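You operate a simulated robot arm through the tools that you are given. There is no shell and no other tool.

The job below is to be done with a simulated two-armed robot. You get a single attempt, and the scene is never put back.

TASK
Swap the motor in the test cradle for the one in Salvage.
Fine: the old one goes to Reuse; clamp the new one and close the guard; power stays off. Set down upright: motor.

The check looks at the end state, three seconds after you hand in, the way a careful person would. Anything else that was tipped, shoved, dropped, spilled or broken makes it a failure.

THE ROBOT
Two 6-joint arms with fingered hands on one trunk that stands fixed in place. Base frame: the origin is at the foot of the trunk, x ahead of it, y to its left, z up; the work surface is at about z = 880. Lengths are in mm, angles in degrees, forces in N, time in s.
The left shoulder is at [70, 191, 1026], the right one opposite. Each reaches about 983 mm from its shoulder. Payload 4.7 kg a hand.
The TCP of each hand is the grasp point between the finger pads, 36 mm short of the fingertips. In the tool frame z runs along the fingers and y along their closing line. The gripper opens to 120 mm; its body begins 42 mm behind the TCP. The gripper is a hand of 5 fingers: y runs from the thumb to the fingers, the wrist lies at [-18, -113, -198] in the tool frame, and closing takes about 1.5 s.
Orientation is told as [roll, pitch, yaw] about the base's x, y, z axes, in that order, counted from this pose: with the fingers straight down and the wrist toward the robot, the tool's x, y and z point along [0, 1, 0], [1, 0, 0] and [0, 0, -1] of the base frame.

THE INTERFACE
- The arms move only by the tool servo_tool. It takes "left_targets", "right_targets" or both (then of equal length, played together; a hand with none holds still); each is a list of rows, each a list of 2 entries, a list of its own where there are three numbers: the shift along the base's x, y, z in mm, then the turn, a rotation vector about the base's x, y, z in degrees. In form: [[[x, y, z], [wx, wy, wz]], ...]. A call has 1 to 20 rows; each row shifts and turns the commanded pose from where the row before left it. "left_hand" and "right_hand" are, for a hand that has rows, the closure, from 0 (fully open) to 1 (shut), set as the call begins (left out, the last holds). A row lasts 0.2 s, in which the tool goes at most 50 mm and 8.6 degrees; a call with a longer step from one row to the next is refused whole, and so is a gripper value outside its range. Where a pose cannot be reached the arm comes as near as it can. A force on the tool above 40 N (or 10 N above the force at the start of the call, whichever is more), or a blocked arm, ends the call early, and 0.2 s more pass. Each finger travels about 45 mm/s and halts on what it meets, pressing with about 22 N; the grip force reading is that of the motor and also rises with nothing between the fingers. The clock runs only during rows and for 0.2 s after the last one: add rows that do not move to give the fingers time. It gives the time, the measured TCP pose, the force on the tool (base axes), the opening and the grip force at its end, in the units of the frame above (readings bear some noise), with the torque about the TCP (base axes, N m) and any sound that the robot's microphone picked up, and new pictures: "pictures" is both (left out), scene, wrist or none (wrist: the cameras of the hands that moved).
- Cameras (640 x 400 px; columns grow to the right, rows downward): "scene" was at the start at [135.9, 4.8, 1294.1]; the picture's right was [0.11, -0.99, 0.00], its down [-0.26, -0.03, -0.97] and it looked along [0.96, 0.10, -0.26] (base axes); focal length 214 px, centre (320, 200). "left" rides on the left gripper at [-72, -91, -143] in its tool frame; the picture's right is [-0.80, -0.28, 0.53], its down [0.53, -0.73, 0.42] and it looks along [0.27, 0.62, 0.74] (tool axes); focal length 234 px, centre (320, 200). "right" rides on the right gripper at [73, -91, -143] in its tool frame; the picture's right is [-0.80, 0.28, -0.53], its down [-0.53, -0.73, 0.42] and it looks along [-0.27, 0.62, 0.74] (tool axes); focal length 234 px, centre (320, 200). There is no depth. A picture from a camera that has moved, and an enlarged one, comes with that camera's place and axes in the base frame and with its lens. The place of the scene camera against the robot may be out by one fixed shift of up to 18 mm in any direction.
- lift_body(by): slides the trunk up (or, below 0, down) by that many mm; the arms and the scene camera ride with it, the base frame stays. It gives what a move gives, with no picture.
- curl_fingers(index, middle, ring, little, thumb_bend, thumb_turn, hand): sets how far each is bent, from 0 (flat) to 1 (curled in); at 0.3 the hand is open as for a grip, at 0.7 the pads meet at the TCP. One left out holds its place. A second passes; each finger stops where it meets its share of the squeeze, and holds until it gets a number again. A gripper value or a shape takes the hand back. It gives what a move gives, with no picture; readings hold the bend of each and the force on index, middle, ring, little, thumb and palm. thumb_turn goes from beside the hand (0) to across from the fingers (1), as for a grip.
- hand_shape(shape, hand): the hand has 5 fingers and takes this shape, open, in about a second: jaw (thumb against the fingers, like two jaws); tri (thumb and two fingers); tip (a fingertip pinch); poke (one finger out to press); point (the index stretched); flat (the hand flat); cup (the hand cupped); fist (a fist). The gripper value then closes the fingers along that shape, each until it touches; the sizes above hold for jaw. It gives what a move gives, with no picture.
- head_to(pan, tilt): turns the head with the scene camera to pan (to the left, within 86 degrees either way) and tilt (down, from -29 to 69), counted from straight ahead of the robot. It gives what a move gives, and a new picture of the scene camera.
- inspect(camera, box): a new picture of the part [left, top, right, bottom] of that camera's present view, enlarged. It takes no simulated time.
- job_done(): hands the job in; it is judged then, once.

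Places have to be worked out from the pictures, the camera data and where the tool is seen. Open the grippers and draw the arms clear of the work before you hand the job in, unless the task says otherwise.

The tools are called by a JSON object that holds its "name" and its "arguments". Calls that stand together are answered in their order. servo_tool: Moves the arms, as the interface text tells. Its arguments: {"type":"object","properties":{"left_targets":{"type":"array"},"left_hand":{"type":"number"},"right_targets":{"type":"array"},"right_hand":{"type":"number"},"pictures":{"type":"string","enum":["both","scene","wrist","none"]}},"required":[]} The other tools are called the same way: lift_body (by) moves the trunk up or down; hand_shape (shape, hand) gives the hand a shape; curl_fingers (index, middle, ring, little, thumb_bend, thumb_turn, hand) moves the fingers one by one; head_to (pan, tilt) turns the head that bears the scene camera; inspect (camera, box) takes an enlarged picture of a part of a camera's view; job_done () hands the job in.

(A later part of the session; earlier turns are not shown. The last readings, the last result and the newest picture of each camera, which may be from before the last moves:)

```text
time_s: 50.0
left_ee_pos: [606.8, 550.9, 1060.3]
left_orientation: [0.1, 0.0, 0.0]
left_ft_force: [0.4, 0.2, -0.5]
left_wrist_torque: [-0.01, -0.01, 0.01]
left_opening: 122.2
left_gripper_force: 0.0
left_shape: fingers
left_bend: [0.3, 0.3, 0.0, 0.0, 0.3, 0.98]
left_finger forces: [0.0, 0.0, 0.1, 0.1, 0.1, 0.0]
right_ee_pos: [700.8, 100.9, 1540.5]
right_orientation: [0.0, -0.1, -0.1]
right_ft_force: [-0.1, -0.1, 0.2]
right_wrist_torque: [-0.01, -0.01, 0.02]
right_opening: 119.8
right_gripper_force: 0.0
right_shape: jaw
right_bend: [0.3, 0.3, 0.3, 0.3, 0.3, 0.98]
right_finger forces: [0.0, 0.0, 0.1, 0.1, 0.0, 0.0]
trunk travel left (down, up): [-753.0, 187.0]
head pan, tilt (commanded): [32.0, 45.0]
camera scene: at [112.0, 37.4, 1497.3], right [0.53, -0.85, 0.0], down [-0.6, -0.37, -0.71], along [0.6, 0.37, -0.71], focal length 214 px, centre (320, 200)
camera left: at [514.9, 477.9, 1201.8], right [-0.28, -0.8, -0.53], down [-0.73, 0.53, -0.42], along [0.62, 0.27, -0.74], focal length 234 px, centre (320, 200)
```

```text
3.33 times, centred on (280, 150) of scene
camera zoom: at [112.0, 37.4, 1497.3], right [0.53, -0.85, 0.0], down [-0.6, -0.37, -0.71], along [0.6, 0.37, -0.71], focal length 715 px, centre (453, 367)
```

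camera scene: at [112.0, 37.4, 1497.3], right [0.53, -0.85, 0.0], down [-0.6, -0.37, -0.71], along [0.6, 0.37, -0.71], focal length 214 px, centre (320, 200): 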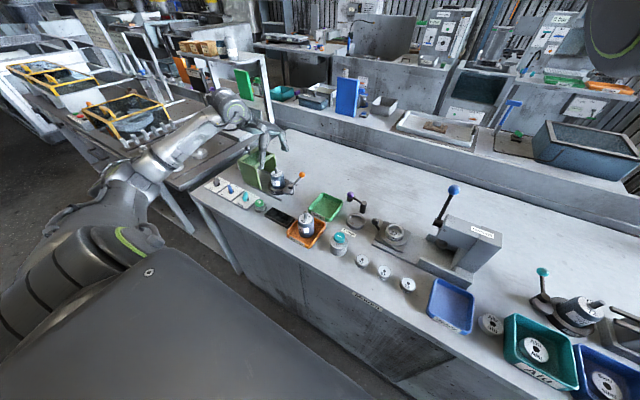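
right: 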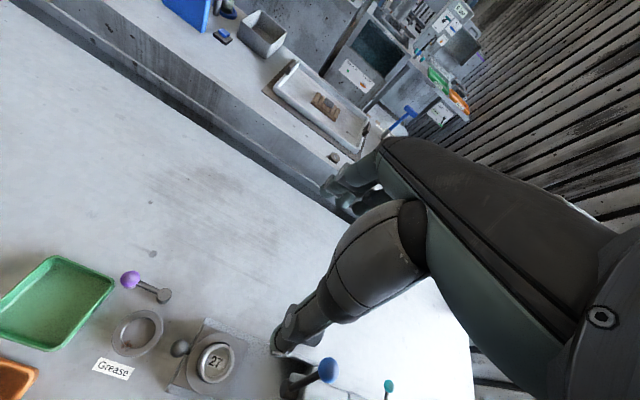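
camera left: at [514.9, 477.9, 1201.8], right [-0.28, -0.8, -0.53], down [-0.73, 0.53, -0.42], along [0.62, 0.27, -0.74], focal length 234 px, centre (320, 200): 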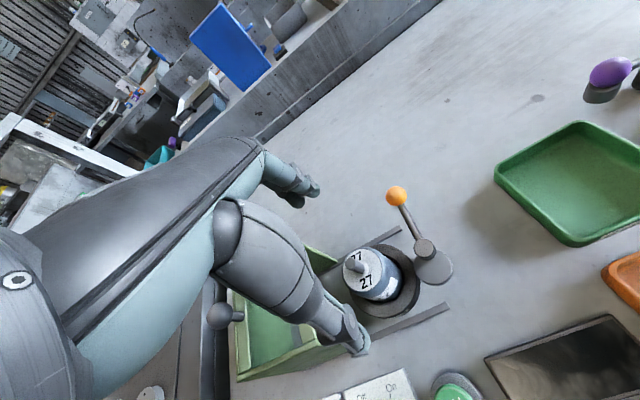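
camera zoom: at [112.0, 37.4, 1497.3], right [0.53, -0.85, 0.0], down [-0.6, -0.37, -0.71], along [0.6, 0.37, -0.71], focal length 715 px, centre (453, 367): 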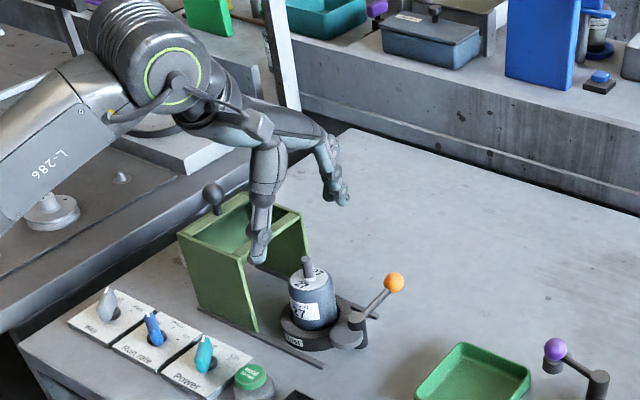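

The hand is centred over the motor. I descend to z≈1000 and check clearances before going around the body.

{"name": "servo_tool", "arguments": {"left_targets": [[[0, 0.5, -20], [0, 0, 0]], [[0, 0, -20], [0, 0, 0]], [[0, 0, -20], [0, 0, 0]], [[0, 0, -15], [0, 0, 0]], [[0, 0, 0], [0, 0, 0]]], "pictures": "wrist"}}

{"name": "inspect", "arguments": {"camera": "scene", "box": [230, 120, 320, 210]}}

```text
time_s: 51.1
left_ee_pos: [605.6, 551.4, 983.8]
left_orientation: [0.0, 0.1, 0.1]
left_ft_force: [0.1, 0.6, 0.0]
left_wrist_torque: [0.0, -0.01, 0.0]
left_opening: 122.3
left_gripper_force: 0.0
left_shape: fingers
left_bend: [0.3, 0.3, 0.0, 0.0, 0.3, 0.98]
left_finger forces: [0.0, 0.1, 0.0, 0.1, 0.0, 0.1]
right_ee_pos: [699.9, 102.2, 1541.0]
right_orientation: [-0.1, -0.1, 0.0]
right_ft_force: [0.3, 0.4, -0.2]
right_wrist_torque: [0.0, 0.0, 0.0]
right_opening: 119.4
right_gripper_force: 0.3
right_shape: jaw
right_bend: [0.3, 0.3, 0.3, 0.3, 0.3, 0.98]
right_finger forces: [0.0, 0.0, 0.0, 0.1, 0.0, 0.1]
trunk travel left (down, up): [-753.0, 187.0]
head pan, tilt (commanded): [32.0, 45.0]
camera left: at [514.5, 478.5, 1126.0], right [-0.28, -0.8, -0.53], down [-0.73, 0.53, -0.42], along [0.62, 0.27, -0.74], focal length 234 px, centre (320, 200)
```

left: 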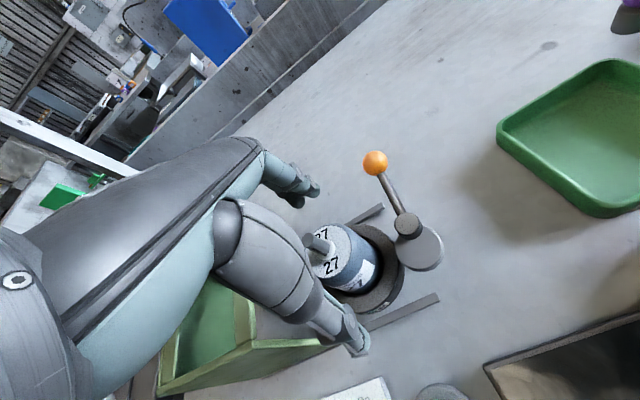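

```text
4.44 times, centred on (275, 165) of scene
camera zoom: at [111.9, 37.8, 1497.3], right [0.53, -0.85, 0.0], down [-0.6, -0.37, -0.71], along [0.6, 0.37, -0.71], focal length 953 px, centre (520, 356)
```

zoom: 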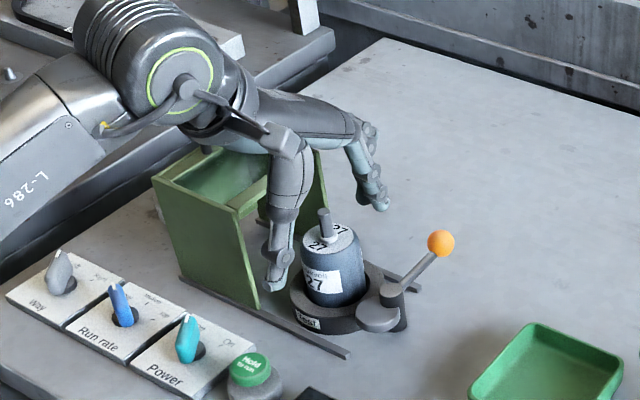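

Clearance looks fine. I lower to z≈962, where the distal finger segments cover the top ~30 mm of the motor body while the palm stays above the shaft and the guard's top.

{"name": "servo_tool", "arguments": {"left_targets": [[[0.5, 0, -8], [0, 0, 0]], [[0.5, 0, -7], [0, 0, 0]], [[0, 0, -7], [0, 0, 0]], [[0, 0, 0], [0, 0, 0]]], "pictures": "wrist"}}

{"name": "inspect", "arguments": {"camera": "scene", "box": [230, 120, 320, 210]}}

{"name": "inspect", "arguments": {"camera": "left", "box": [220, 130, 460, 370]}}

```text
time_s: 52.1
left_ee_pos: [606.8, 550.1, 962.1]
left_orientation: [0.0, 0.0, 0.0]
left_ft_force: [0.1, 0.2, 0.2]
left_wrist_torque: [0.0, -0.02, 0.0]
left_opening: 122.1
left_gripper_force: 0.1
left_shape: fingers
left_bend: [0.3, 0.3, 0.0, 0.0, 0.3, 0.98]
left_finger forces: [0.1, 0.1, 0.1, 0.0, 0.1, 0.0]
right_ee_pos: [699.5, 101.5, 1541.0]
right_orientation: [0.0, 0.0, -0.1]
right_ft_force: [-1.6, 0.0, -0.7]
right_wrist_torque: [-0.02, -0.01, -0.02]
right_opening: 119.8
right_gripper_force: 0.1
right_shape: jaw
right_bend: [0.3, 0.3, 0.3, 0.3, 0.3, 0.98]
right_finger forces: [0.0, 0.0, 0.0, 0.1, 0.1, 0.1]
trunk travel left (down, up): [-753.0, 187.0]
head pan, tilt (commanded): [32.0, 45.0]
camera left: at [515.9, 477.7, 1104.4], right [-0.28, -0.8, -0.53], down [-0.73, 0.53, -0.42], along [0.62, 0.27, -0.74], focal length 234 px, centre (320, 200)
```

left: 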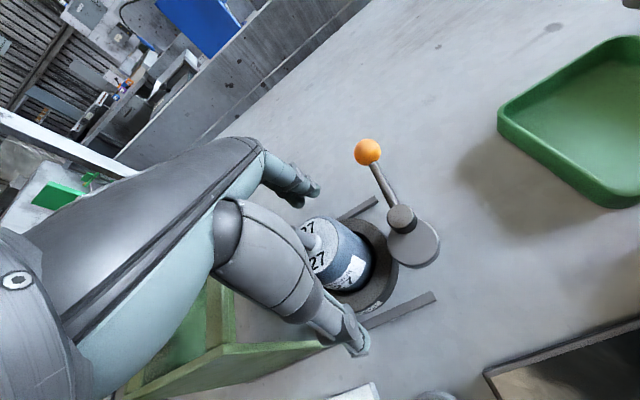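

```text
4.44 times, centred on (275, 165) of scene
camera zoom: at [112.2, 38.0, 1497.2], right [0.53, -0.85, 0.0], down [-0.6, -0.37, -0.71], along [0.6, 0.37, -0.71], focal length 953 px, centre (520, 356)
```

zoom: 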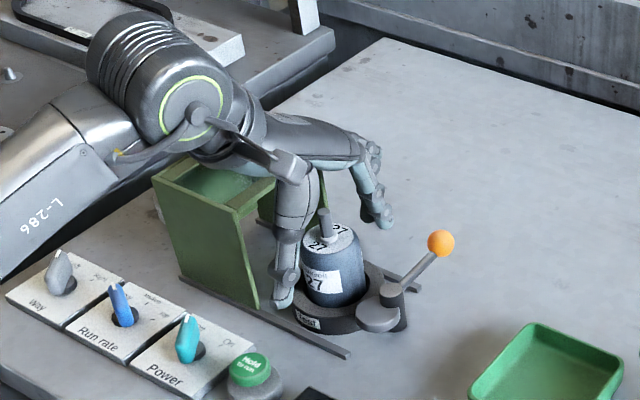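

```text
1.67 times, centred on (340, 250) of left
camera zoom: at [515.9, 477.7, 1104.4], right [-0.28, -0.8, -0.53], down [-0.73, 0.53, -0.42], along [0.62, 0.27, -0.74], focal length 390 px, centre (287, 117)
```

zoom: 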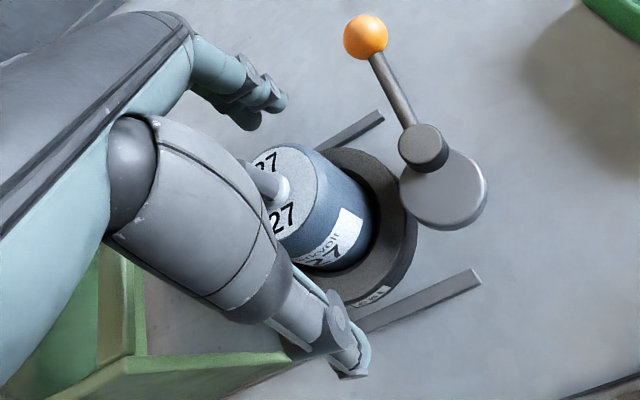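

No contacts yet. I go 6 mm lower and then close thumb, index and middle on the body.

{"name": "servo_tool", "arguments": {"left_targets": [[[0, 1, -3], [0, 0, 0]], [[0, 1, -3], [0, 0, 0]], [[0, 0, 0], [0, 0, 0]]], "pictures": "none"}}

{"name": "curl_fingers", "arguments": {"hand": "left", "index": 0.7, "middle": 0.7, "thumb_bend": 0.7}}

{"name": "inspect", "arguments": {"camera": "left", "box": [220, 130, 460, 370]}}

{"name": "inspect", "arguments": {"camera": "scene", "box": [230, 120, 320, 210]}}

```text
time_s: 53.0
left_ee_pos: [607.5, 552.0, 956.4]
left_orientation: [0.2, 0.0, -0.1]
left_ft_force: [0.6, -1.2, 3.9]
left_wrist_torque: [0.28, -0.18, -0.06]
left_opening: 122.3
left_gripper_force: 1.6
left_shape: fingers
left_bend: [0.3, 0.3, 0.0, 0.0, 0.3, 0.98]
left_finger forces: [0.0, 0.1, 0.0, 3.8, 0.0, 0.1]
right_ee_pos: [699.9, 100.3, 1540.5]
right_orientation: [-0.1, 0.0, 0.0]
right_ft_force: [-0.3, 0.1, 0.7]
right_wrist_torque: [0.01, 0.02, -0.02]
right_opening: 119.8
right_gripper_force: 0.1
right_shape: jaw
right_bend: [0.3, 0.3, 0.3, 0.3, 0.3, 0.98]
right_finger forces: [0.0, 0.0, 0.0, 0.0, 0.1, 0.0]
trunk travel left (down, up): [-753.0, 187.0]
head pan, tilt (commanded): [32.0, 45.0]
```

```text
time_s: 54.0
left_ee_pos: [606.8, 552.2, 956.9]
left_orientation: [0.0, 0.0, 0.0]
left_ft_force: [1.0, -0.7, 5.8]
left_wrist_torque: [0.35, -0.34, -0.12]
left_opening: 50.4
left_gripper_force: 17.2
left_shape: fingers
left_bend: [0.55, 0.59, 0.0, 0.0, 0.57, 1.0]
left_finger forces: [8.5, 6.6, 0.0, 3.9, 16.3, 0.0]
right_ee_pos: [700.7, 99.2, 1540.0]
right_orientation: [0.0, 0.0, 0.0]
right_ft_force: [0.1, 0.6, -0.3]
right_wrist_torque: [0.0, 0.01, 0.0]
right_opening: 119.7
right_gripper_force: 0.0
right_shape: jaw
right_bend: [0.3, 0.3, 0.3, 0.3, 0.3, 0.98]
right_finger forces: [0.0, 0.1, 0.1, 0.0, 0.0, 0.1]
trunk travel left (down, up): [-753.0, 187.0]
head pan, tilt (commanded): [32.0, 45.0]
```

```text
1.67 times, centred on (340, 250) of left
camera zoom: at [515.7, 479.5, 1099.4], right [-0.28, -0.8, -0.53], down [-0.73, 0.53, -0.42], along [0.62, 0.27, -0.74], focal length 390 px, centre (287, 117)
```

zoom: 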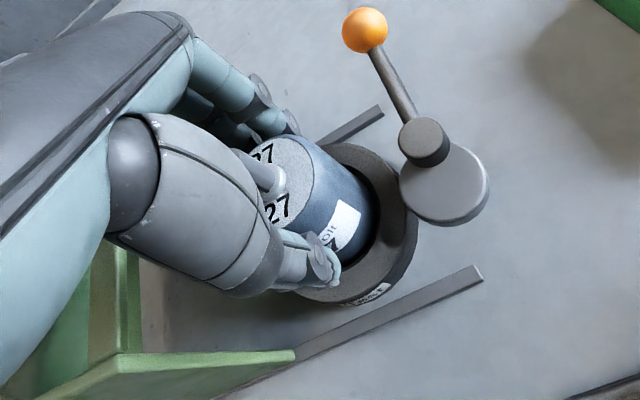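

```text
4.44 times, centred on (275, 165) of scene
camera zoom: at [111.6, 37.2, 1497.3], right [0.53, -0.85, 0.0], down [-0.6, -0.37, -0.71], along [0.6, 0.37, -0.71], focal length 953 px, centre (520, 356)
```

zoom: 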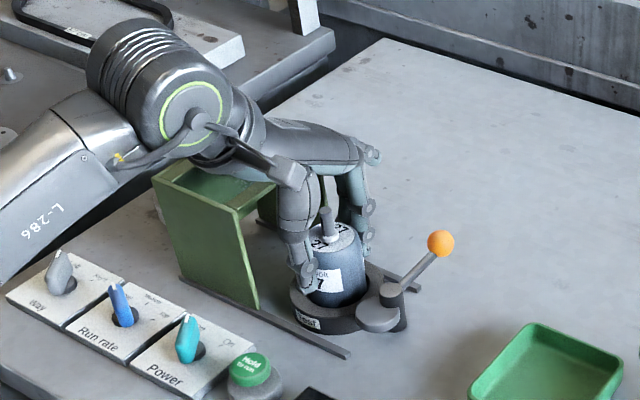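

The motor is gripped (thumb 16 N against index and middle); the little finger just rests on the guard's top edge. I firm up the grip and lift slowly.

{"name": "curl_fingers", "arguments": {"hand": "left", "index": 0.85, "middle": 0.85, "thumb_bend": 0.85}}

{"name": "servo_tool", "arguments": {"left_targets": [[[0, 0, 4], [0, 0, 0]], [[0, 0, 5], [0, 0, 0]], [[0, 0, 6], [0, 0, 0]], [[0, 0, 0], [0, 0, 0]]], "pictures": "wrist"}}

{"name": "inspect", "arguments": {"camera": "scene", "box": [230, 120, 320, 210]}}

```text
time_s: 55.0
left_ee_pos: [606.9, 552.1, 956.9]
left_orientation: [-0.1, -0.1, -0.1]
left_ft_force: [0.2, -1.1, 5.0]
left_wrist_torque: [0.28, -0.29, -0.11]
left_opening: 50.5
left_gripper_force: 17.9
left_shape: fingers
left_bend: [0.55, 0.58, 0.0, 0.0, 0.57, 1.0]
left_finger forces: [7.6, 7.4, 0.0, 4.4, 16.4, 0.0]
right_ee_pos: [699.7, 100.1, 1541.2]
right_orientation: [0.0, 0.0, 0.0]
right_ft_force: [-0.4, 1.0, 0.6]
right_wrist_torque: [0.04, -0.03, 0.0]
right_opening: 119.6
right_gripper_force: 0.0
right_shape: jaw
right_bend: [0.3, 0.3, 0.3, 0.3, 0.3, 0.98]
right_finger forces: [0.0, 0.1, 0.1, 0.0, 0.0, 0.0]
trunk travel left (down, up): [-753.0, 187.0]
head pan, tilt (commanded): [32.0, 45.0]
```

```text
time_s: 56.0
left_ee_pos: [606.8, 553.2, 970.2]
left_orientation: [0.0, 0.0, 0.1]
left_ft_force: [-0.2, 0.1, -4.7]
left_wrist_torque: [0.04, -0.02, -0.02]
left_opening: 50.4
left_gripper_force: 14.7
left_shape: fingers
left_bend: [0.55, 0.58, 0.0, 0.0, 0.57, 1.0]
left_finger forces: [7.7, 7.1, 0.0, 0.1, 15.3, 0.1]
right_ee_pos: [702.5, 102.2, 1539.9]
right_orientation: [0.1, 0.0, 0.1]
right_ft_force: [0.2, 0.6, -0.6]
right_wrist_torque: [0.01, 0.0, -0.01]
right_opening: 119.6
right_gripper_force: 0.0
right_shape: jaw
right_bend: [0.3, 0.3, 0.3, 0.3, 0.3, 0.98]
right_finger forces: [0.0, 0.0, 0.0, 0.1, 0.0, 0.0]
trunk travel left (down, up): [-753.0, 187.0]
head pan, tilt (commanded): [32.0, 45.0]
camera left: at [516.2, 479.9, 1112.7], right [-0.28, -0.8, -0.52], down [-0.73, 0.53, -0.42], along [0.62, 0.27, -0.74], focal length 234 px, centre (320, 200)
```

left: 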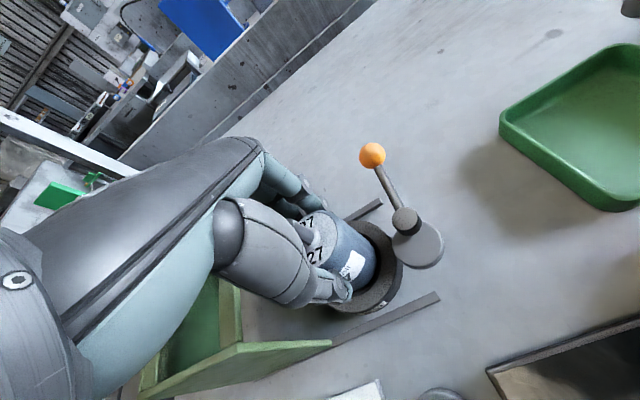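

```text
4.44 times, centred on (275, 165) of scene
camera zoom: at [113.0, 38.7, 1497.1], right [0.53, -0.85, 0.0], down [-0.6, -0.38, -0.71], along [0.6, 0.37, -0.71], focal length 953 px, centre (520, 356)
```

zoom: 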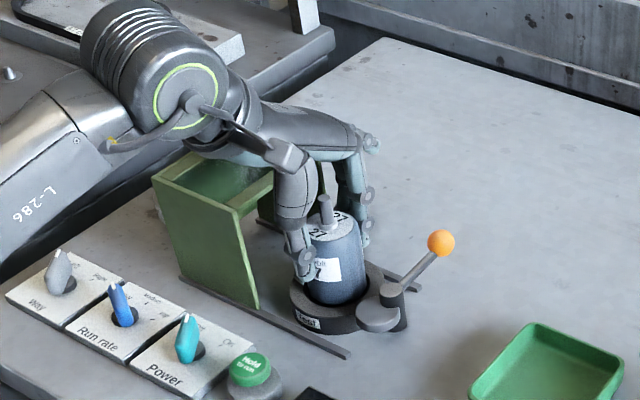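

The motor came out with the hand (about 0.5 kg). I raise the trunk 180 mm, which lifts the motor straight up out of the cradle and also improves reach to the trays.

{"name": "lift_body", "arguments": {"by": 180}}

{"name": "head_to", "arguments": {"pan": 28, "tilt": 52}}

```text
time_s: 58.0
left_ee_pos: [608.3, 552.8, 1149.7]
left_orientation: [0.1, 0.0, 0.0]
left_ft_force: [-1.4, -0.1, -5.6]
left_wrist_torque: [0.05, 0.0, 0.0]
left_opening: 50.4
left_gripper_force: 15.2
left_shape: fingers
left_bend: [0.55, 0.58, 0.0, 0.0, 0.57, 1.0]
left_finger forces: [7.8, 7.1, 0.1, 0.1, 15.4, 0.0]
right_ee_pos: [702.3, 101.4, 1719.8]
right_orientation: [0.0, 0.0, 0.0]
right_ft_force: [0.3, 0.5, -0.1]
right_wrist_torque: [0.04, 0.01, 0.01]
right_opening: 119.6
right_gripper_force: 0.0
right_shape: jaw
right_bend: [0.3, 0.3, 0.3, 0.3, 0.3, 0.98]
right_finger forces: [0.0, 0.0, 0.0, 0.1, 0.0, 0.1]
trunk travel left (down, up): [-933.0, 7.0]
head pan, tilt (commanded): [32.0, 45.0]
```

```text
time_s: 58.6
left_ee_pos: [607.8, 551.2, 1150.0]
left_orientation: [0.0, 0.0, 0.0]
left_ft_force: [0.1, 0.2, -4.8]
left_wrist_torque: [0.01, 0.02, -0.01]
left_opening: 50.5
left_gripper_force: 15.0
left_shape: fingers
left_bend: [0.55, 0.58, 0.0, 0.0, 0.57, 1.0]
left_finger forces: [7.8, 7.0, 0.0, 0.0, 15.5, 0.0]
right_ee_pos: [701.6, 101.5, 1719.9]
right_orientation: [0.0, 0.1, 0.0]
right_ft_force: [-0.8, -0.5, 0.1]
right_wrist_torque: [-0.04, -0.04, 0.01]
right_opening: 119.6
right_gripper_force: 0.1
right_shape: jaw
right_bend: [0.3, 0.3, 0.3, 0.3, 0.3, 0.98]
right_finger forces: [0.1, 0.0, 0.1, 0.0, 0.0, 0.0]
trunk travel left (down, up): [-933.0, 7.0]
head pan, tilt (commanded): [28.0, 52.0]
camera scene: at [110.3, 30.8, 1667.6], right [0.47, -0.88, 0.0], down [-0.7, -0.37, -0.62], along [0.54, 0.29, -0.79], focal length 214 px, centre (320, 200)
```

scene: 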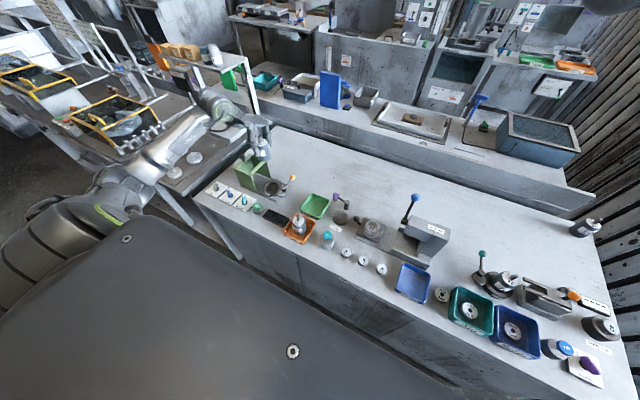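

Motor still held. I look at the empty cradle and the held motor, then carry it along −y to above Reuse.

{"name": "inspect", "arguments": {"camera": "scene", "box": [190, 90, 350, 250]}}

{"name": "servo_tool", "arguments": {"left_targets": [[[0, -20, 0], [0, 0, 0]], [[0, -30, 0], [0, 0, 0]], [[0, -30, 0], [0, 0, 0]], [[0, -30, -5], [0, 0, 0]], [[0, -30, -5], [0, 0, 0]], [[0, -30, -10], [0, 0, 0]], [[0, -25, -10], [0, 0, 0]], [[0, -20, -10], [0, 0, 0]], [[0, -15, -10], [0, 0, 0]], [[0, 0, 0], [0, 0, 0]]], "pictures": "both"}}

```text
2.50 times, centred on (270, 170) of scene
camera zoom: at [110.3, 30.8, 1667.6], right [0.47, -0.88, 0.0], down [-0.7, -0.37, -0.62], along [0.54, 0.29, -0.79], focal length 536 px, centre (445, 275)
```

zoom: 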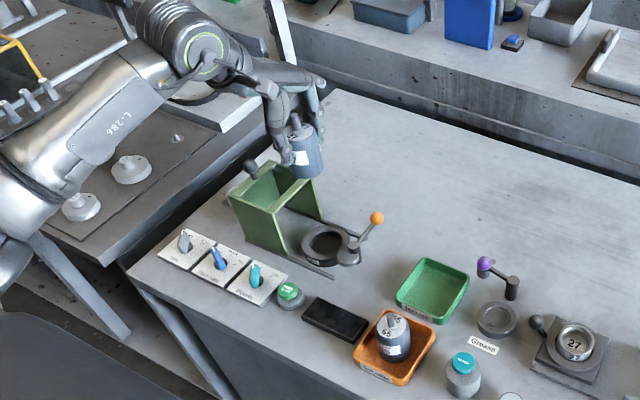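

```text
time_s: 60.8
left_ee_pos: [605.8, 325.2, 1099.5]
left_orientation: [-0.1, -0.1, 0.0]
left_ft_force: [-0.5, -0.1, -4.8]
left_wrist_torque: [-0.03, -0.02, 0.0]
left_opening: 50.5
left_gripper_force: 15.2
left_shape: fingers
left_bend: [0.55, 0.58, 0.0, 0.0, 0.57, 1.0]
left_finger forces: [7.7, 7.0, 0.1, 0.0, 14.9, 0.0]
right_ee_pos: [701.0, 102.3, 1719.4]
right_orientation: [0.1, -0.1, 0.1]
right_ft_force: [0.1, 0.6, 1.2]
right_wrist_torque: [-0.01, -0.02, 0.01]
right_opening: 120.2
right_gripper_force: 0.1
right_shape: jaw
right_bend: [0.3, 0.3, 0.3, 0.3, 0.3, 0.98]
right_finger forces: [0.0, 0.0, 0.0, 0.1, 0.0, 0.0]
trunk travel left (down, up): [-933.0, 7.0]
head pan, tilt (commanded): [28.0, 52.0]
camera scene: at [110.2, 30.8, 1667.6], right [0.47, -0.88, 0.0], down [-0.7, -0.37, -0.61], along [0.54, 0.29, -0.79], focal length 214 px, centre (320, 200)
camera left: at [515.7, 251.1, 1243.1], right [-0.28, -0.8, -0.53], down [-0.73, 0.53, -0.42], along [0.62, 0.27, -0.74], focal length 234 px, centre (320, 200)
```

scene: 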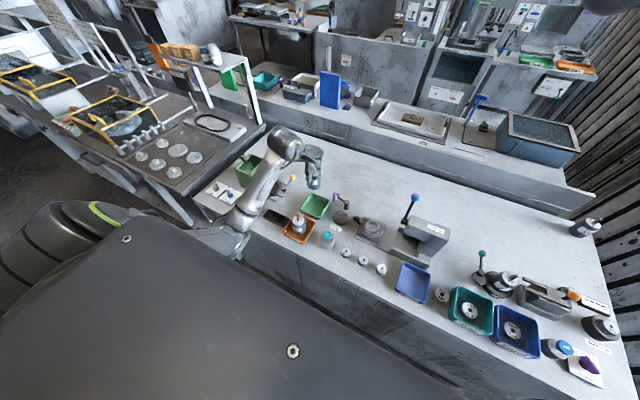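
left: 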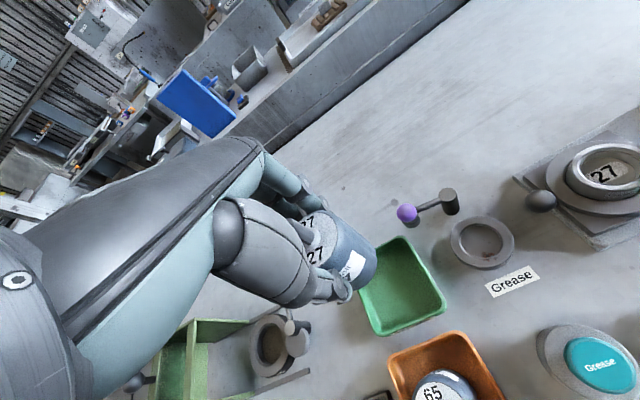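

Motor is above Reuse; the tray's rim measures x 552–655, y 271–366, rim z≈904. I centre over (604, 318) and lower to z≈965.

{"name": "servo_tool", "arguments": {"left_targets": [[[-1, -4, -25], [0, 0, 0]], [[-1, -3, -25], [0, 0, 0]], [[0, 0, -25], [0, 0, 0]], [[0, 0, -25], [0, 0, 0]], [[0, 0, -20], [0, 0, 0]], [[0, 0, -14], [0, 0, 0]], [[0, 0, 0], [0, 0, 0]]], "pictures": "both"}}

{"name": "inspect", "arguments": {"camera": "scene", "box": [260, 130, 380, 250]}}

```text
time_s: 62.4
left_ee_pos: [604.3, 346.1, 976.8]
left_orientation: [-0.4, 0.0, -0.2]
left_ft_force: [-0.7, -1.1, 0.2]
left_wrist_torque: [0.0, -0.03, -0.03]
left_opening: 50.6
left_gripper_force: 15.4
left_shape: fingers
left_bend: [0.55, 0.58, 0.0, 0.0, 0.57, 1.0]
left_finger forces: [7.4, 7.5, 0.0, 0.0, 15.4, 0.0]
left hand out of reach, approached as far as the arm can: row 2, 3, 4, 5, 6
right_ee_pos: [700.5, 100.0, 1720.1]
right_orientation: [0.0, 0.0, 0.1]
right_ft_force: [0.0, 0.8, 1.2]
right_wrist_torque: [-0.01, 0.0, 0.0]
right_opening: 119.6
right_gripper_force: 0.1
right_shape: jaw
right_bend: [0.3, 0.3, 0.3, 0.3, 0.3, 0.98]
right_finger forces: [0.0, 0.0, 0.1, 0.1, 0.1, 0.0]
trunk travel left (down, up): [-933.0, 7.0]
head pan, tilt (commanded): [28.0, 52.0]
camera scene: at [109.5, 29.5, 1667.7], right [0.47, -0.88, 0.0], down [-0.7, -0.37, -0.62], along [0.54, 0.29, -0.79], focal length 214 px, centre (320, 200)
camera left: at [513.2, 274.7, 1119.8], right [-0.28, -0.81, -0.52], down [-0.73, 0.53, -0.43], along [0.62, 0.26, -0.74], focal length 234 px, centre (320, 200)
```

scene: 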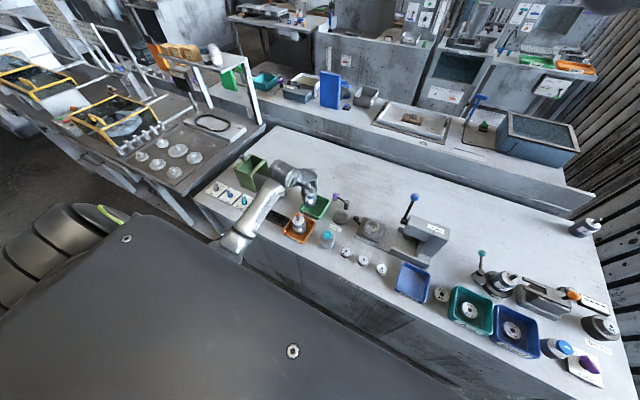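
left: 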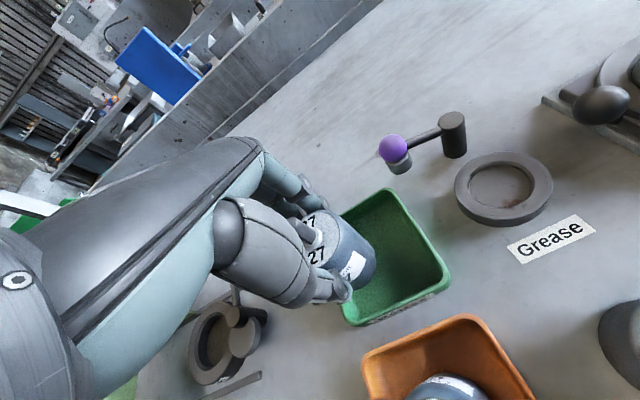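

```text
3.33 times, centred on (320, 190) of scene
camera zoom: at [109.5, 29.5, 1667.7], right [0.47, -0.88, 0.0], down [-0.7, -0.37, -0.62], along [0.54, 0.29, -0.79], focal length 715 px, centre (320, 233)
```

zoom: 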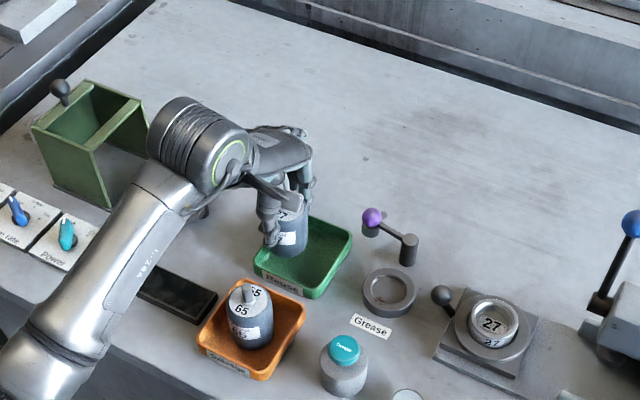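

The arm ran into a limit and drifted to y=346, so the motor bottom is now touching the tray rim (weight reading dropped). I lift straight up at once.

{"name": "servo_tool", "arguments": {"left_targets": [[[0, 0, 15], [0, 0, 0]], [[0, 0, 25], [0, 0, 0]], [[0, 0, 30], [0, 0, 0]], [[0, 0, 0], [0, 0, 0]]], "pictures": "wrist"}}

{"name": "inspect", "arguments": {"camera": "scene", "box": [260, 130, 380, 250]}}

```text
time_s: 63.4
left_ee_pos: [605.5, 346.6, 1044.4]
left_orientation: [-0.1, 0.1, 0.0]
left_ft_force: [0.7, -0.7, -4.6]
left_wrist_torque: [0.0, 0.02, 0.02]
left_opening: 50.2
left_gripper_force: 14.7
left_shape: fingers
left_bend: [0.55, 0.58, 0.0, 0.0, 0.57, 1.0]
left_finger forces: [7.7, 7.4, 0.1, 0.0, 14.7, 0.1]
right_ee_pos: [701.4, 102.0, 1719.7]
right_orientation: [0.1, 0.1, -0.1]
right_ft_force: [0.3, -0.1, 0.1]
right_wrist_torque: [0.0, -0.02, -0.01]
right_opening: 119.8
right_gripper_force: 0.1
right_shape: jaw
right_bend: [0.3, 0.3, 0.3, 0.3, 0.3, 0.98]
right_finger forces: [0.0, 0.1, 0.1, 0.0, 0.1, 0.0]
trunk travel left (down, up): [-933.0, 7.0]
head pan, tilt (commanded): [28.0, 52.0]
camera left: at [514.1, 273.8, 1188.4], right [-0.28, -0.8, -0.52], down [-0.73, 0.53, -0.42], along [0.62, 0.27, -0.74], focal length 234 px, centre (320, 200)
```

left: 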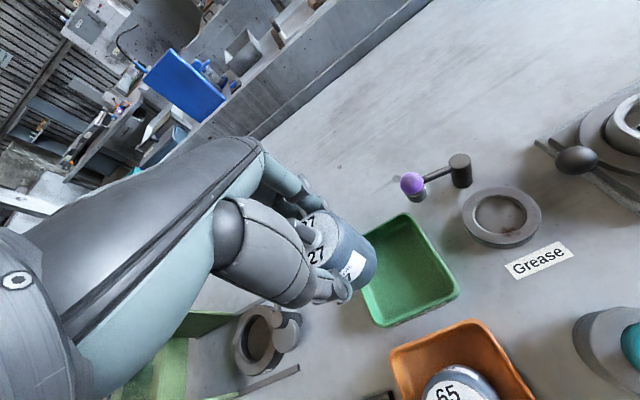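

```text
3.33 times, centred on (320, 190) of scene
camera zoom: at [110.4, 30.7, 1667.6], right [0.47, -0.88, 0.0], down [-0.7, -0.37, -0.61], along [0.54, 0.29, -0.79], focal length 715 px, centre (320, 233)
```

zoom: 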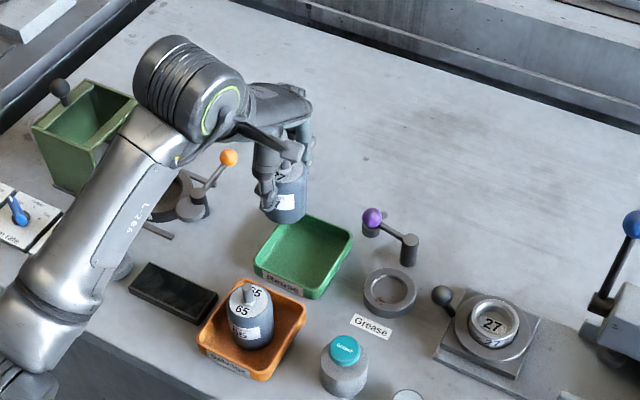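

The motor is still held and the tray did not move. I test whether a negative yaw makes the Reuse spot reachable, staying high.

{"name": "servo_tool", "arguments": {"left_targets": [[[0, -5, 10], [0, 0, -8]], [[0, -5, 5], [0, 0, -8]], [[0, -5, 0], [0, 0, -8]], [[0, 0, 0], [0, 0, 0]]], "pictures": "none"}}

```text
time_s: 64.4
left_ee_pos: [548.0, 339.4, 1141.7]
left_orientation: [-0.4, 0.1, -23.4]
left_ft_force: [-0.2, -0.2, -4.1]
left_wrist_torque: [0.0, -0.03, -0.01]
left_opening: 50.2
left_gripper_force: 14.6
left_shape: fingers
left_bend: [0.55, 0.58, 0.0, 0.0, 0.57, 1.0]
left_finger forces: [7.9, 7.4, 0.0, 0.0, 14.4, 0.0]
left hand out of reach, approached as far as the arm can: row 1, 2, 3
right_ee_pos: [704.1, 100.8, 1720.2]
right_orientation: [0.0, 0.1, 0.0]
right_ft_force: [0.5, -0.7, -0.4]
right_wrist_torque: [0.01, 0.02, 0.01]
right_opening: 119.7
right_gripper_force: 0.0
right_shape: jaw
right_bend: [0.3, 0.3, 0.3, 0.3, 0.3, 0.98]
right_finger forces: [0.0, 0.1, 0.0, 0.1, 0.0, 0.0]
trunk travel left (down, up): [-933.0, 7.0]
head pan, tilt (commanded): [28.0, 52.0]
```

Negative yaw is worse at this trunk height; I turn the other way to a positive yaw and return over the tray, staying high.

{"name": "servo_tool", "arguments": {"left_targets": [[[10, 0, 0], [0, 0, 8]], [[14, 0, -10], [0, 0, 8]], [[16, 0, -15], [0, 0, 8]], [[16, -5, -20], [0, 0, 8]], [[0, -5, -20], [0, 0, 8]], [[0, -5, -20], [0, 0, 4]], [[0, 0, 0], [0, 0, 0]]], "pictures": "none"}}

```text
time_s: 66.0
left_ee_pos: [592.3, 405.7, 1095.7]
left_orientation: [-0.8, 0.6, 19.4]
left_ft_force: [0.0, -0.1, -4.6]
left_wrist_torque: [0.02, 0.02, -0.01]
left_opening: 50.3
left_gripper_force: 15.0
left_shape: fingers
left_bend: [0.55, 0.59, 0.0, 0.0, 0.57, 1.0]
left_finger forces: [7.9, 7.6, 0.0, 0.0, 14.4, 0.1]
left hand out of reach, approached as far as the arm can: row 4, 5, 6
right_ee_pos: [702.4, 98.9, 1720.0]
right_orientation: [0.2, 0.2, -0.1]
right_ft_force: [-0.2, 0.2, -0.4]
right_wrist_torque: [-0.02, 0.0, 0.01]
right_opening: 119.9
right_gripper_force: 0.0
right_shape: jaw
right_bend: [0.3, 0.3, 0.3, 0.3, 0.3, 0.98]
right_finger forces: [0.0, 0.1, 0.1, 0.0, 0.0, 0.1]
trunk travel left (down, up): [-933.0, 7.0]
head pan, tilt (commanded): [28.0, 52.0]
```

The reachable yaw here is narrow, but (606, 325, 1100) at yaw 0 was fine. I return to yaw 0 over the tray at z≈1100; then I can descend by lowering the trunk with the arm joints held.

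{"name": "servo_tool", "arguments": {"left_targets": [[[2, 0, 2], [0, 0, -7]], [[2, 0, 2], [0, 0, -7]], [[2, 0, 0], [0, 0, -5.4]], [[2, -20, 0], [0, 0, 0]], [[2, -20, 0], [0, 0, 0]], [[2, -20, 0], [0, 0, 0]], [[0, 0, 0], [0, 0, 0]]], "pictures": "none"}}

```text
time_s: 67.6
left_ee_pos: [602.9, 346.5, 1098.7]
left_orientation: [0.0, -0.1, 0.7]
left_ft_force: [-1.0, 0.7, -4.6]
left_wrist_torque: [0.01, 0.0, -0.02]
left_opening: 50.6
left_gripper_force: 14.8
left_shape: fingers
left_bend: [0.55, 0.59, 0.0, 0.0, 0.57, 1.0]
left_finger forces: [8.1, 7.4, 0.0, 0.0, 14.3, 0.1]
right_ee_pos: [702.2, 102.9, 1719.6]
right_orientation: [-0.1, 0.1, 0.0]
right_ft_force: [0.4, -0.4, 0.4]
right_wrist_torque: [-0.04, 0.01, -0.02]
right_opening: 119.9
right_gripper_force: 0.1
right_shape: jaw
right_bend: [0.3, 0.3, 0.3, 0.3, 0.3, 0.98]
right_finger forces: [0.1, 0.0, 0.0, 0.1, 0.0, 0.1]
trunk travel left (down, up): [-933.0, 7.0]
head pan, tilt (commanded): [28.0, 52.0]
```

Back at yaw 0. I move the last 28 mm to the tray centre, slightly higher.

{"name": "servo_tool", "arguments": {"left_targets": [[[0.5, -10, 5], [0, 0, -0.7]], [[0.5, -10, 5], [0, 0, 0]], [[0, -8, 5], [0, 0, 0]], [[0, 0, 0], [0, 0, 0]]], "pictures": "wrist"}}

{"name": "inspect", "arguments": {"camera": "left", "box": [280, 160, 520, 360]}}

```text
time_s: 68.6
left_ee_pos: [604.9, 320.1, 1114.1]
left_orientation: [0.0, 0.0, -0.1]
left_ft_force: [-0.3, -1.1, -4.6]
left_wrist_torque: [0.05, 0.02, 0.02]
left_opening: 50.5
left_gripper_force: 14.5
left_shape: fingers
left_bend: [0.55, 0.59, 0.0, 0.0, 0.57, 1.0]
left_finger forces: [8.1, 7.3, 0.0, 0.0, 14.2, 0.0]
right_ee_pos: [702.3, 102.1, 1719.5]
right_orientation: [0.0, -0.1, 0.0]
right_ft_force: [-0.3, 0.7, 0.8]
right_wrist_torque: [-0.01, 0.01, 0.01]
right_opening: 119.8
right_gripper_force: 0.0
right_shape: jaw
right_bend: [0.3, 0.3, 0.3, 0.3, 0.3, 0.98]
right_finger forces: [0.1, 0.1, 0.0, 0.0, 0.0, 0.0]
trunk travel left (down, up): [-933.0, 7.0]
head pan, tilt (commanded): [28.0, 52.0]
camera left: at [514.7, 246.8, 1258.1], right [-0.28, -0.8, -0.53], down [-0.73, 0.53, -0.42], along [0.62, 0.27, -0.74], focal length 234 px, centre (320, 200)
```

left: 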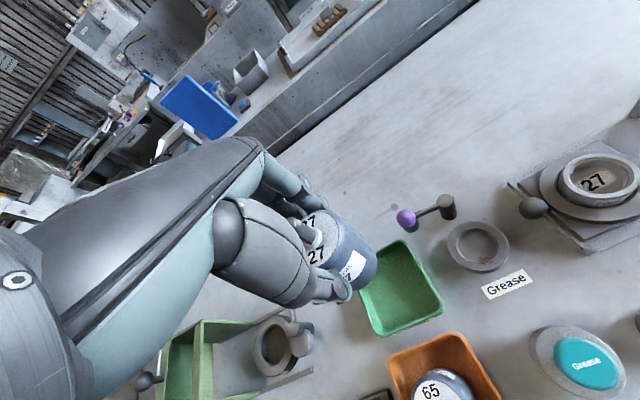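

```text
2.00 times, centred on (400, 260) of left
camera zoom: at [514.7, 246.8, 1258.1], right [-0.28, -0.8, -0.53], down [-0.73, 0.53, -0.42], along [0.62, 0.27, -0.74], focal length 468 px, centre (160, 80)
```

zoom: 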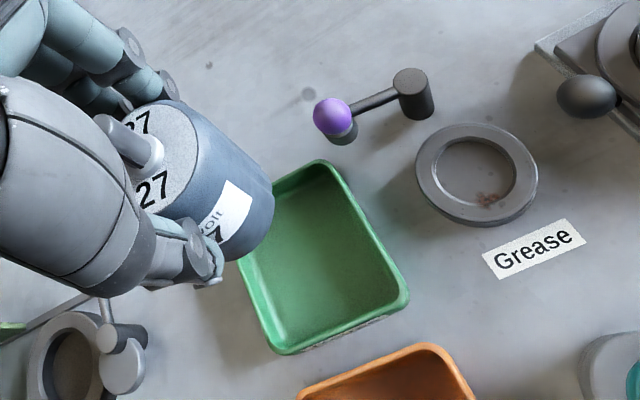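

Centred at (605, 320) over the tray without reach flags. I now descend by lowering the trunk 125 mm with the arm held still (motor bottom then still above the rim).

{"name": "lift_body", "arguments": {"by": -125}}

{"name": "inspect", "arguments": {"camera": "left", "box": [280, 160, 520, 360]}}

{"name": "inspect", "arguments": {"camera": "scene", "box": [240, 100, 400, 240]}}

```text
time_s: 70.2
left_ee_pos: [605.7, 319.3, 990.3]
left_orientation: [0.0, 0.0, -0.1]
left_ft_force: [-0.2, -0.3, -4.4]
left_wrist_torque: [0.02, 0.01, -0.01]
left_opening: 50.3
left_gripper_force: 14.6
left_shape: fingers
left_bend: [0.55, 0.59, 0.0, 0.0, 0.57, 1.0]
left_finger forces: [8.1, 7.4, 0.1, 0.1, 14.3, 0.1]
right_ee_pos: [700.5, 100.8, 1595.1]
right_orientation: [0.0, 0.0, 0.0]
right_ft_force: [-0.2, 0.5, 0.2]
right_wrist_torque: [0.04, 0.02, -0.01]
right_opening: 119.6
right_gripper_force: 0.0
right_shape: jaw
right_bend: [0.3, 0.3, 0.3, 0.3, 0.3, 0.98]
right_finger forces: [0.0, 0.0, 0.0, 0.0, 0.0, 0.0]
trunk travel left (down, up): [-808.0, 132.0]
head pan, tilt (commanded): [28.0, 52.0]
```

```text
2.00 times, centred on (400, 260) of left
camera zoom: at [514.4, 246.6, 1133.2], right [-0.28, -0.8, -0.53], down [-0.73, 0.53, -0.42], along [0.62, 0.27, -0.74], focal length 468 px, centre (160, 80)
```

zoom: 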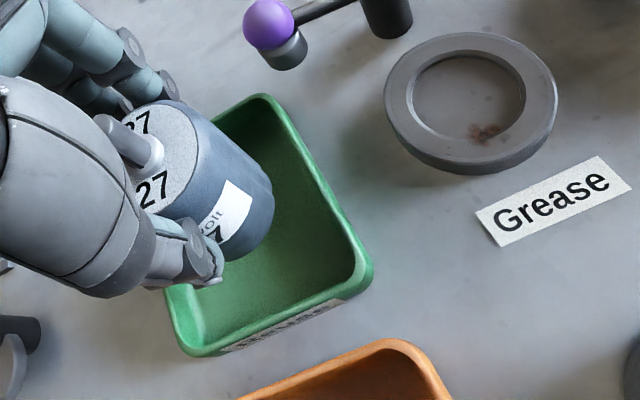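

```text
2.86 times, centred on (320, 170) of scene
camera zoom: at [109.9, 30.2, 1542.7], right [0.47, -0.88, 0.0], down [-0.7, -0.37, -0.62], along [0.54, 0.29, -0.79], focal length 613 px, centre (320, 286)
```

zoom: 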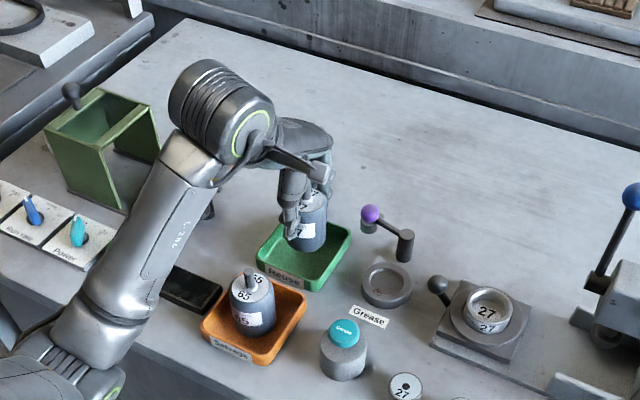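

Still holding, well centred in the tray (tray centre measures (603, 319.5)). I lower 20 mm, then creep to contact.

{"name": "lift_body", "arguments": {"by": -20}}

{"name": "lift_body", "arguments": {"by": -7}}

```text
time_s: 70.8
left_ee_pos: [606.3, 319.7, 970.9]
left_orientation: [0.0, -0.1, -0.1]
left_ft_force: [0.3, 0.3, -5.5]
left_wrist_torque: [0.01, -0.02, 0.03]
left_opening: 50.5
left_gripper_force: 14.9
left_shape: fingers
left_bend: [0.55, 0.59, 0.0, 0.0, 0.57, 1.0]
left_finger forces: [8.2, 7.4, 0.1, 0.1, 14.3, 0.0]
right_ee_pos: [701.3, 100.7, 1574.6]
right_orientation: [0.0, 0.1, 0.0]
right_ft_force: [0.2, -0.5, 0.3]
right_wrist_torque: [0.02, 0.03, -0.02]
right_opening: 119.9
right_gripper_force: 0.1
right_shape: jaw
right_bend: [0.3, 0.3, 0.3, 0.3, 0.3, 0.98]
right_finger forces: [0.1, 0.0, 0.0, 0.0, 0.0, 0.0]
trunk travel left (down, up): [-788.0, 152.0]
head pan, tilt (commanded): [28.0, 52.0]
```

```text
time_s: 71.4
left_ee_pos: [606.5, 319.2, 962.7]
left_orientation: [0.0, 0.0, -0.1]
left_ft_force: [0.1, -0.7, -5.3]
left_wrist_torque: [0.07, -0.02, 0.04]
left_opening: 50.3
left_gripper_force: 14.8
left_shape: fingers
left_bend: [0.55, 0.59, 0.0, 0.0, 0.57, 1.0]
left_finger forces: [8.1, 7.4, 0.1, 0.0, 14.2, 0.1]
right_ee_pos: [701.1, 101.0, 1567.3]
right_orientation: [0.1, 0.2, -0.2]
right_ft_force: [-0.8, 0.3, -0.2]
right_wrist_torque: [0.03, -0.04, 0.03]
right_opening: 120.0
right_gripper_force: 0.1
right_shape: jaw
right_bend: [0.3, 0.3, 0.3, 0.3, 0.3, 0.98]
right_finger forces: [0.1, 0.0, 0.0, 0.0, 0.0, 0.0]
trunk travel left (down, up): [-781.0, 159.0]
head pan, tilt (commanded): [28.0, 52.0]
```

No contact yet at z≈963. I continue creeping down in small steps, watching the vertical force.

{"name": "lift_body", "arguments": {"by": -3}}

{"name": "lift_body", "arguments": {"by": -2}}

```text
time_s: 71.9
left_ee_pos: [606.4, 319.5, 959.7]
left_orientation: [0.0, 0.1, 0.0]
left_ft_force: [0.4, 0.5, -4.4]
left_wrist_torque: [0.01, 0.0, 0.02]
left_opening: 50.2
left_gripper_force: 14.8
left_shape: fingers
left_bend: [0.55, 0.59, 0.0, 0.0, 0.57, 1.0]
left_finger forces: [8.1, 7.4, 0.0, 0.1, 14.3, 0.0]
right_ee_pos: [702.7, 101.1, 1564.1]
right_orientation: [0.0, 0.0, -0.1]
right_ft_force: [-0.6, 0.3, -0.3]
right_wrist_torque: [-0.02, 0.06, 0.02]
right_opening: 119.6
right_gripper_force: 0.2
right_shape: jaw
right_bend: [0.3, 0.3, 0.3, 0.3, 0.3, 0.98]
right_finger forces: [0.0, 0.0, 0.1, 0.0, 0.0, 0.0]
trunk travel left (down, up): [-778.0, 162.0]
head pan, tilt (commanded): [28.0, 52.0]
```

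```text
time_s: 72.4
left_ee_pos: [606.5, 319.6, 958.1]
left_orientation: [-0.1, 0.1, -0.1]
left_ft_force: [-0.2, -0.3, -4.9]
left_wrist_torque: [0.01, 0.0, -0.01]
left_opening: 50.3
left_gripper_force: 14.8
left_shape: fingers
left_bend: [0.55, 0.59, 0.0, 0.0, 0.57, 1.0]
left_finger forces: [8.1, 7.4, 0.1, 0.0, 14.3, 0.0]
right_ee_pos: [701.4, 100.7, 1561.1]
right_orientation: [-0.1, 0.2, 0.0]
right_ft_force: [-0.2, 0.0, -0.1]
right_wrist_torque: [0.03, 0.04, -0.02]
right_opening: 119.7
right_gripper_force: 0.1
right_shape: jaw
right_bend: [0.3, 0.3, 0.3, 0.3, 0.3, 0.98]
right_finger forces: [0.0, 0.0, 0.0, 0.0, 0.0, 0.0]
trunk travel left (down, up): [-776.0, 164.0]
head pan, tilt (commanded): [28.0, 52.0]
```

Still carrying the weight at z≈958. I continue in 2 mm steps.

{"name": "lift_body", "arguments": {"by": -2}}

{"name": "lift_body", "arguments": {"by": -2}}

{"name": "lift_body", "arguments": {"by": -2}}

```text
time_s: 73.0
left_ee_pos: [605.6, 319.5, 956.2]
left_orientation: [0.0, 0.1, -0.2]
left_ft_force: [-0.1, -0.2, -4.7]
left_wrist_torque: [0.0, -0.01, -0.01]
left_opening: 50.7
left_gripper_force: 15.0
left_shape: fingers
left_bend: [0.55, 0.59, 0.0, 0.0, 0.57, 1.0]
left_finger forces: [8.1, 7.3, 0.0, 0.0, 14.3, 0.0]
right_ee_pos: [701.6, 100.8, 1560.5]
right_orientation: [0.0, 0.0, 0.0]
right_ft_force: [-0.3, -0.4, 0.0]
right_wrist_torque: [0.05, 0.01, 0.01]
right_opening: 119.6
right_gripper_force: 0.0
right_shape: jaw
right_bend: [0.3, 0.3, 0.3, 0.3, 0.3, 0.98]
right_finger forces: [0.0, 0.0, 0.0, 0.0, 0.0, 0.1]
trunk travel left (down, up): [-774.0, 166.0]
head pan, tilt (commanded): [28.0, 52.0]
```

```text
time_s: 73.5
left_ee_pos: [605.4, 319.2, 955.7]
left_orientation: [0.0, -0.1, -0.1]
left_ft_force: [-0.5, 0.6, 3.0]
left_wrist_torque: [0.02, -0.08, -0.01]
left_opening: 50.3
left_gripper_force: 15.9
left_shape: fingers
left_bend: [0.55, 0.59, 0.0, 0.0, 0.57, 1.0]
left_finger forces: [8.0, 7.9, 0.1, 0.0, 15.8, 0.0]
right_ee_pos: [699.7, 100.1, 1559.4]
right_orientation: [0.1, 0.0, 0.0]
right_ft_force: [0.5, -0.2, -1.5]
right_wrist_torque: [-0.01, 0.0, -0.03]
right_opening: 119.9
right_gripper_force: 0.1
right_shape: jaw
right_bend: [0.3, 0.3, 0.3, 0.3, 0.3, 0.98]
right_finger forces: [0.0, 0.1, 0.0, 0.0, 0.0, 0.0]
trunk travel left (down, up): [-772.0, 168.0]
head pan, tilt (commanded): [28.0, 52.0]
```

```text
time_s: 74.0
left_ee_pos: [605.2, 318.6, 954.1]
left_orientation: [0.0, -0.2, -0.1]
left_ft_force: [-1.1, 3.3, 10.9]
left_wrist_torque: [0.03, -0.21, 0.02]
left_opening: 50.5
left_gripper_force: 17.5
left_shape: fingers
left_bend: [0.55, 0.59, 0.0, 0.0, 0.57, 1.0]
left_finger forces: [8.5, 9.1, 0.1, 0.1, 17.2, 0.0]
right_ee_pos: [698.7, 101.3, 1557.6]
right_orientation: [0.0, 0.0, 0.0]
right_ft_force: [-0.4, -0.5, 0.8]
right_wrist_torque: [0.0, -0.03, -0.01]
right_opening: 119.7
right_gripper_force: 0.0
right_shape: jaw
right_bend: [0.3, 0.3, 0.3, 0.3, 0.3, 0.98]
right_finger forces: [0.1, 0.0, 0.0, 0.0, 0.0, 0.0]
trunk travel left (down, up): [-770.0, 170.0]
head pan, tilt (commanded): [28.0, 52.0]
```

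The motor is seated on the tray floor (force +11 N). I ease up 2 mm to unload and then open the fingers.

{"name": "lift_body", "arguments": {"by": 2}}

{"name": "curl_fingers", "arguments": {"hand": "left", "index": 0.4, "middle": 0.4, "thumb_bend": 0.4}}

{"name": "inspect", "arguments": {"camera": "left", "box": [220, 130, 460, 330]}}

{"name": "inspect", "arguments": {"camera": "scene", "box": [280, 110, 380, 200]}}

```text
time_s: 74.5
left_ee_pos: [605.9, 318.4, 955.1]
left_orientation: [0.0, -0.1, -0.1]
left_ft_force: [0.9, 0.8, 5.3]
left_wrist_torque: [0.05, -0.31, 0.05]
left_opening: 50.2
left_gripper_force: 16.6
left_shape: fingers
left_bend: [0.55, 0.59, 0.0, 0.0, 0.57, 1.0]
left_finger forces: [9.1, 9.0, 0.0, 0.0, 15.8, 0.0]
right_ee_pos: [699.6, 100.3, 1559.6]
right_orientation: [-0.1, 0.1, -0.1]
right_ft_force: [0.3, 0.6, 0.4]
right_wrist_torque: [-0.01, 0.0, 0.03]
right_opening: 119.9
right_gripper_force: 0.1
right_shape: jaw
right_bend: [0.3, 0.3, 0.3, 0.3, 0.3, 0.98]
right_finger forces: [0.0, 0.0, 0.0, 0.0, 0.0, 0.0]
trunk travel left (down, up): [-772.0, 168.0]
head pan, tilt (commanded): [28.0, 52.0]
```

```text
time_s: 75.5
left_ee_pos: [603.8, 318.2, 955.8]
left_orientation: [0.0, 0.0, -0.1]
left_ft_force: [0.5, -0.6, -0.2]
left_wrist_torque: [0.0, 0.01, -0.01]
left_opening: 92.2
left_gripper_force: 0.0
left_shape: fingers
left_bend: [0.4, 0.4, 0.0, 0.0, 0.4, 0.99]
left_finger forces: [0.0, 0.0, 0.1, 0.0, 0.0, 0.0]
right_ee_pos: [701.7, 101.0, 1558.0]
right_orientation: [-0.1, -0.1, 0.1]
right_ft_force: [-0.7, 0.5, 0.3]
right_wrist_torque: [0.0, 0.02, -0.02]
right_opening: 119.7
right_gripper_force: 0.0
right_shape: jaw
right_bend: [0.3, 0.3, 0.3, 0.3, 0.3, 0.98]
right_finger forces: [0.0, 0.0, 0.0, 0.0, 0.1, 0.0]
trunk travel left (down, up): [-772.0, 168.0]
head pan, tilt (commanded): [28.0, 52.0]
```

```text
2.00 times, centred on (340, 230) of left
camera zoom: at [514.2, 246.4, 1097.3], right [-0.28, -0.8, -0.53], down [-0.73, 0.53, -0.42], along [0.62, 0.27, -0.74], focal length 468 px, centre (280, 140)
```

zoom: 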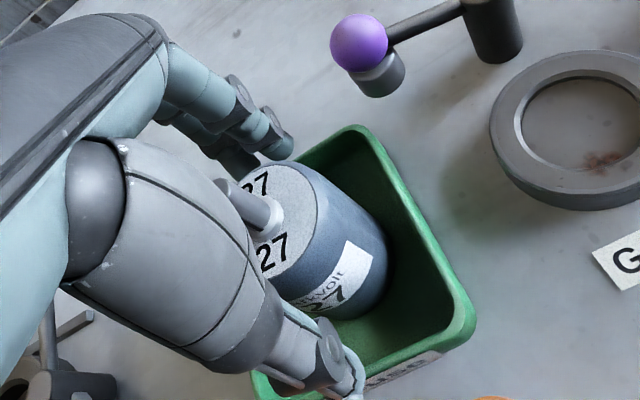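

```text
4.44 times, centred on (330, 155) of scene
camera zoom: at [109.6, 30.0, 1506.7], right [0.47, -0.88, 0.0], down [-0.7, -0.37, -0.62], along [0.54, 0.29, -0.79], focal length 953 px, centre (276, 400)
```

zoom: 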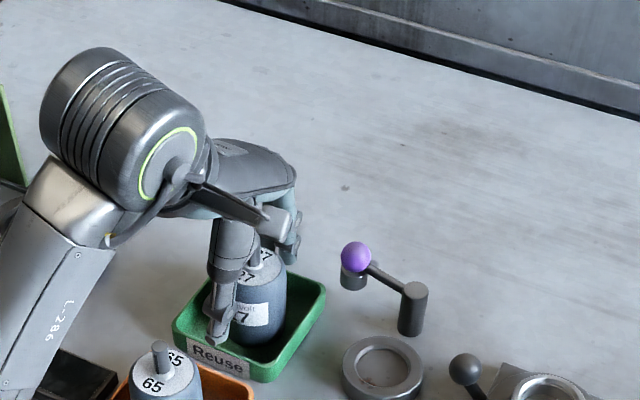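

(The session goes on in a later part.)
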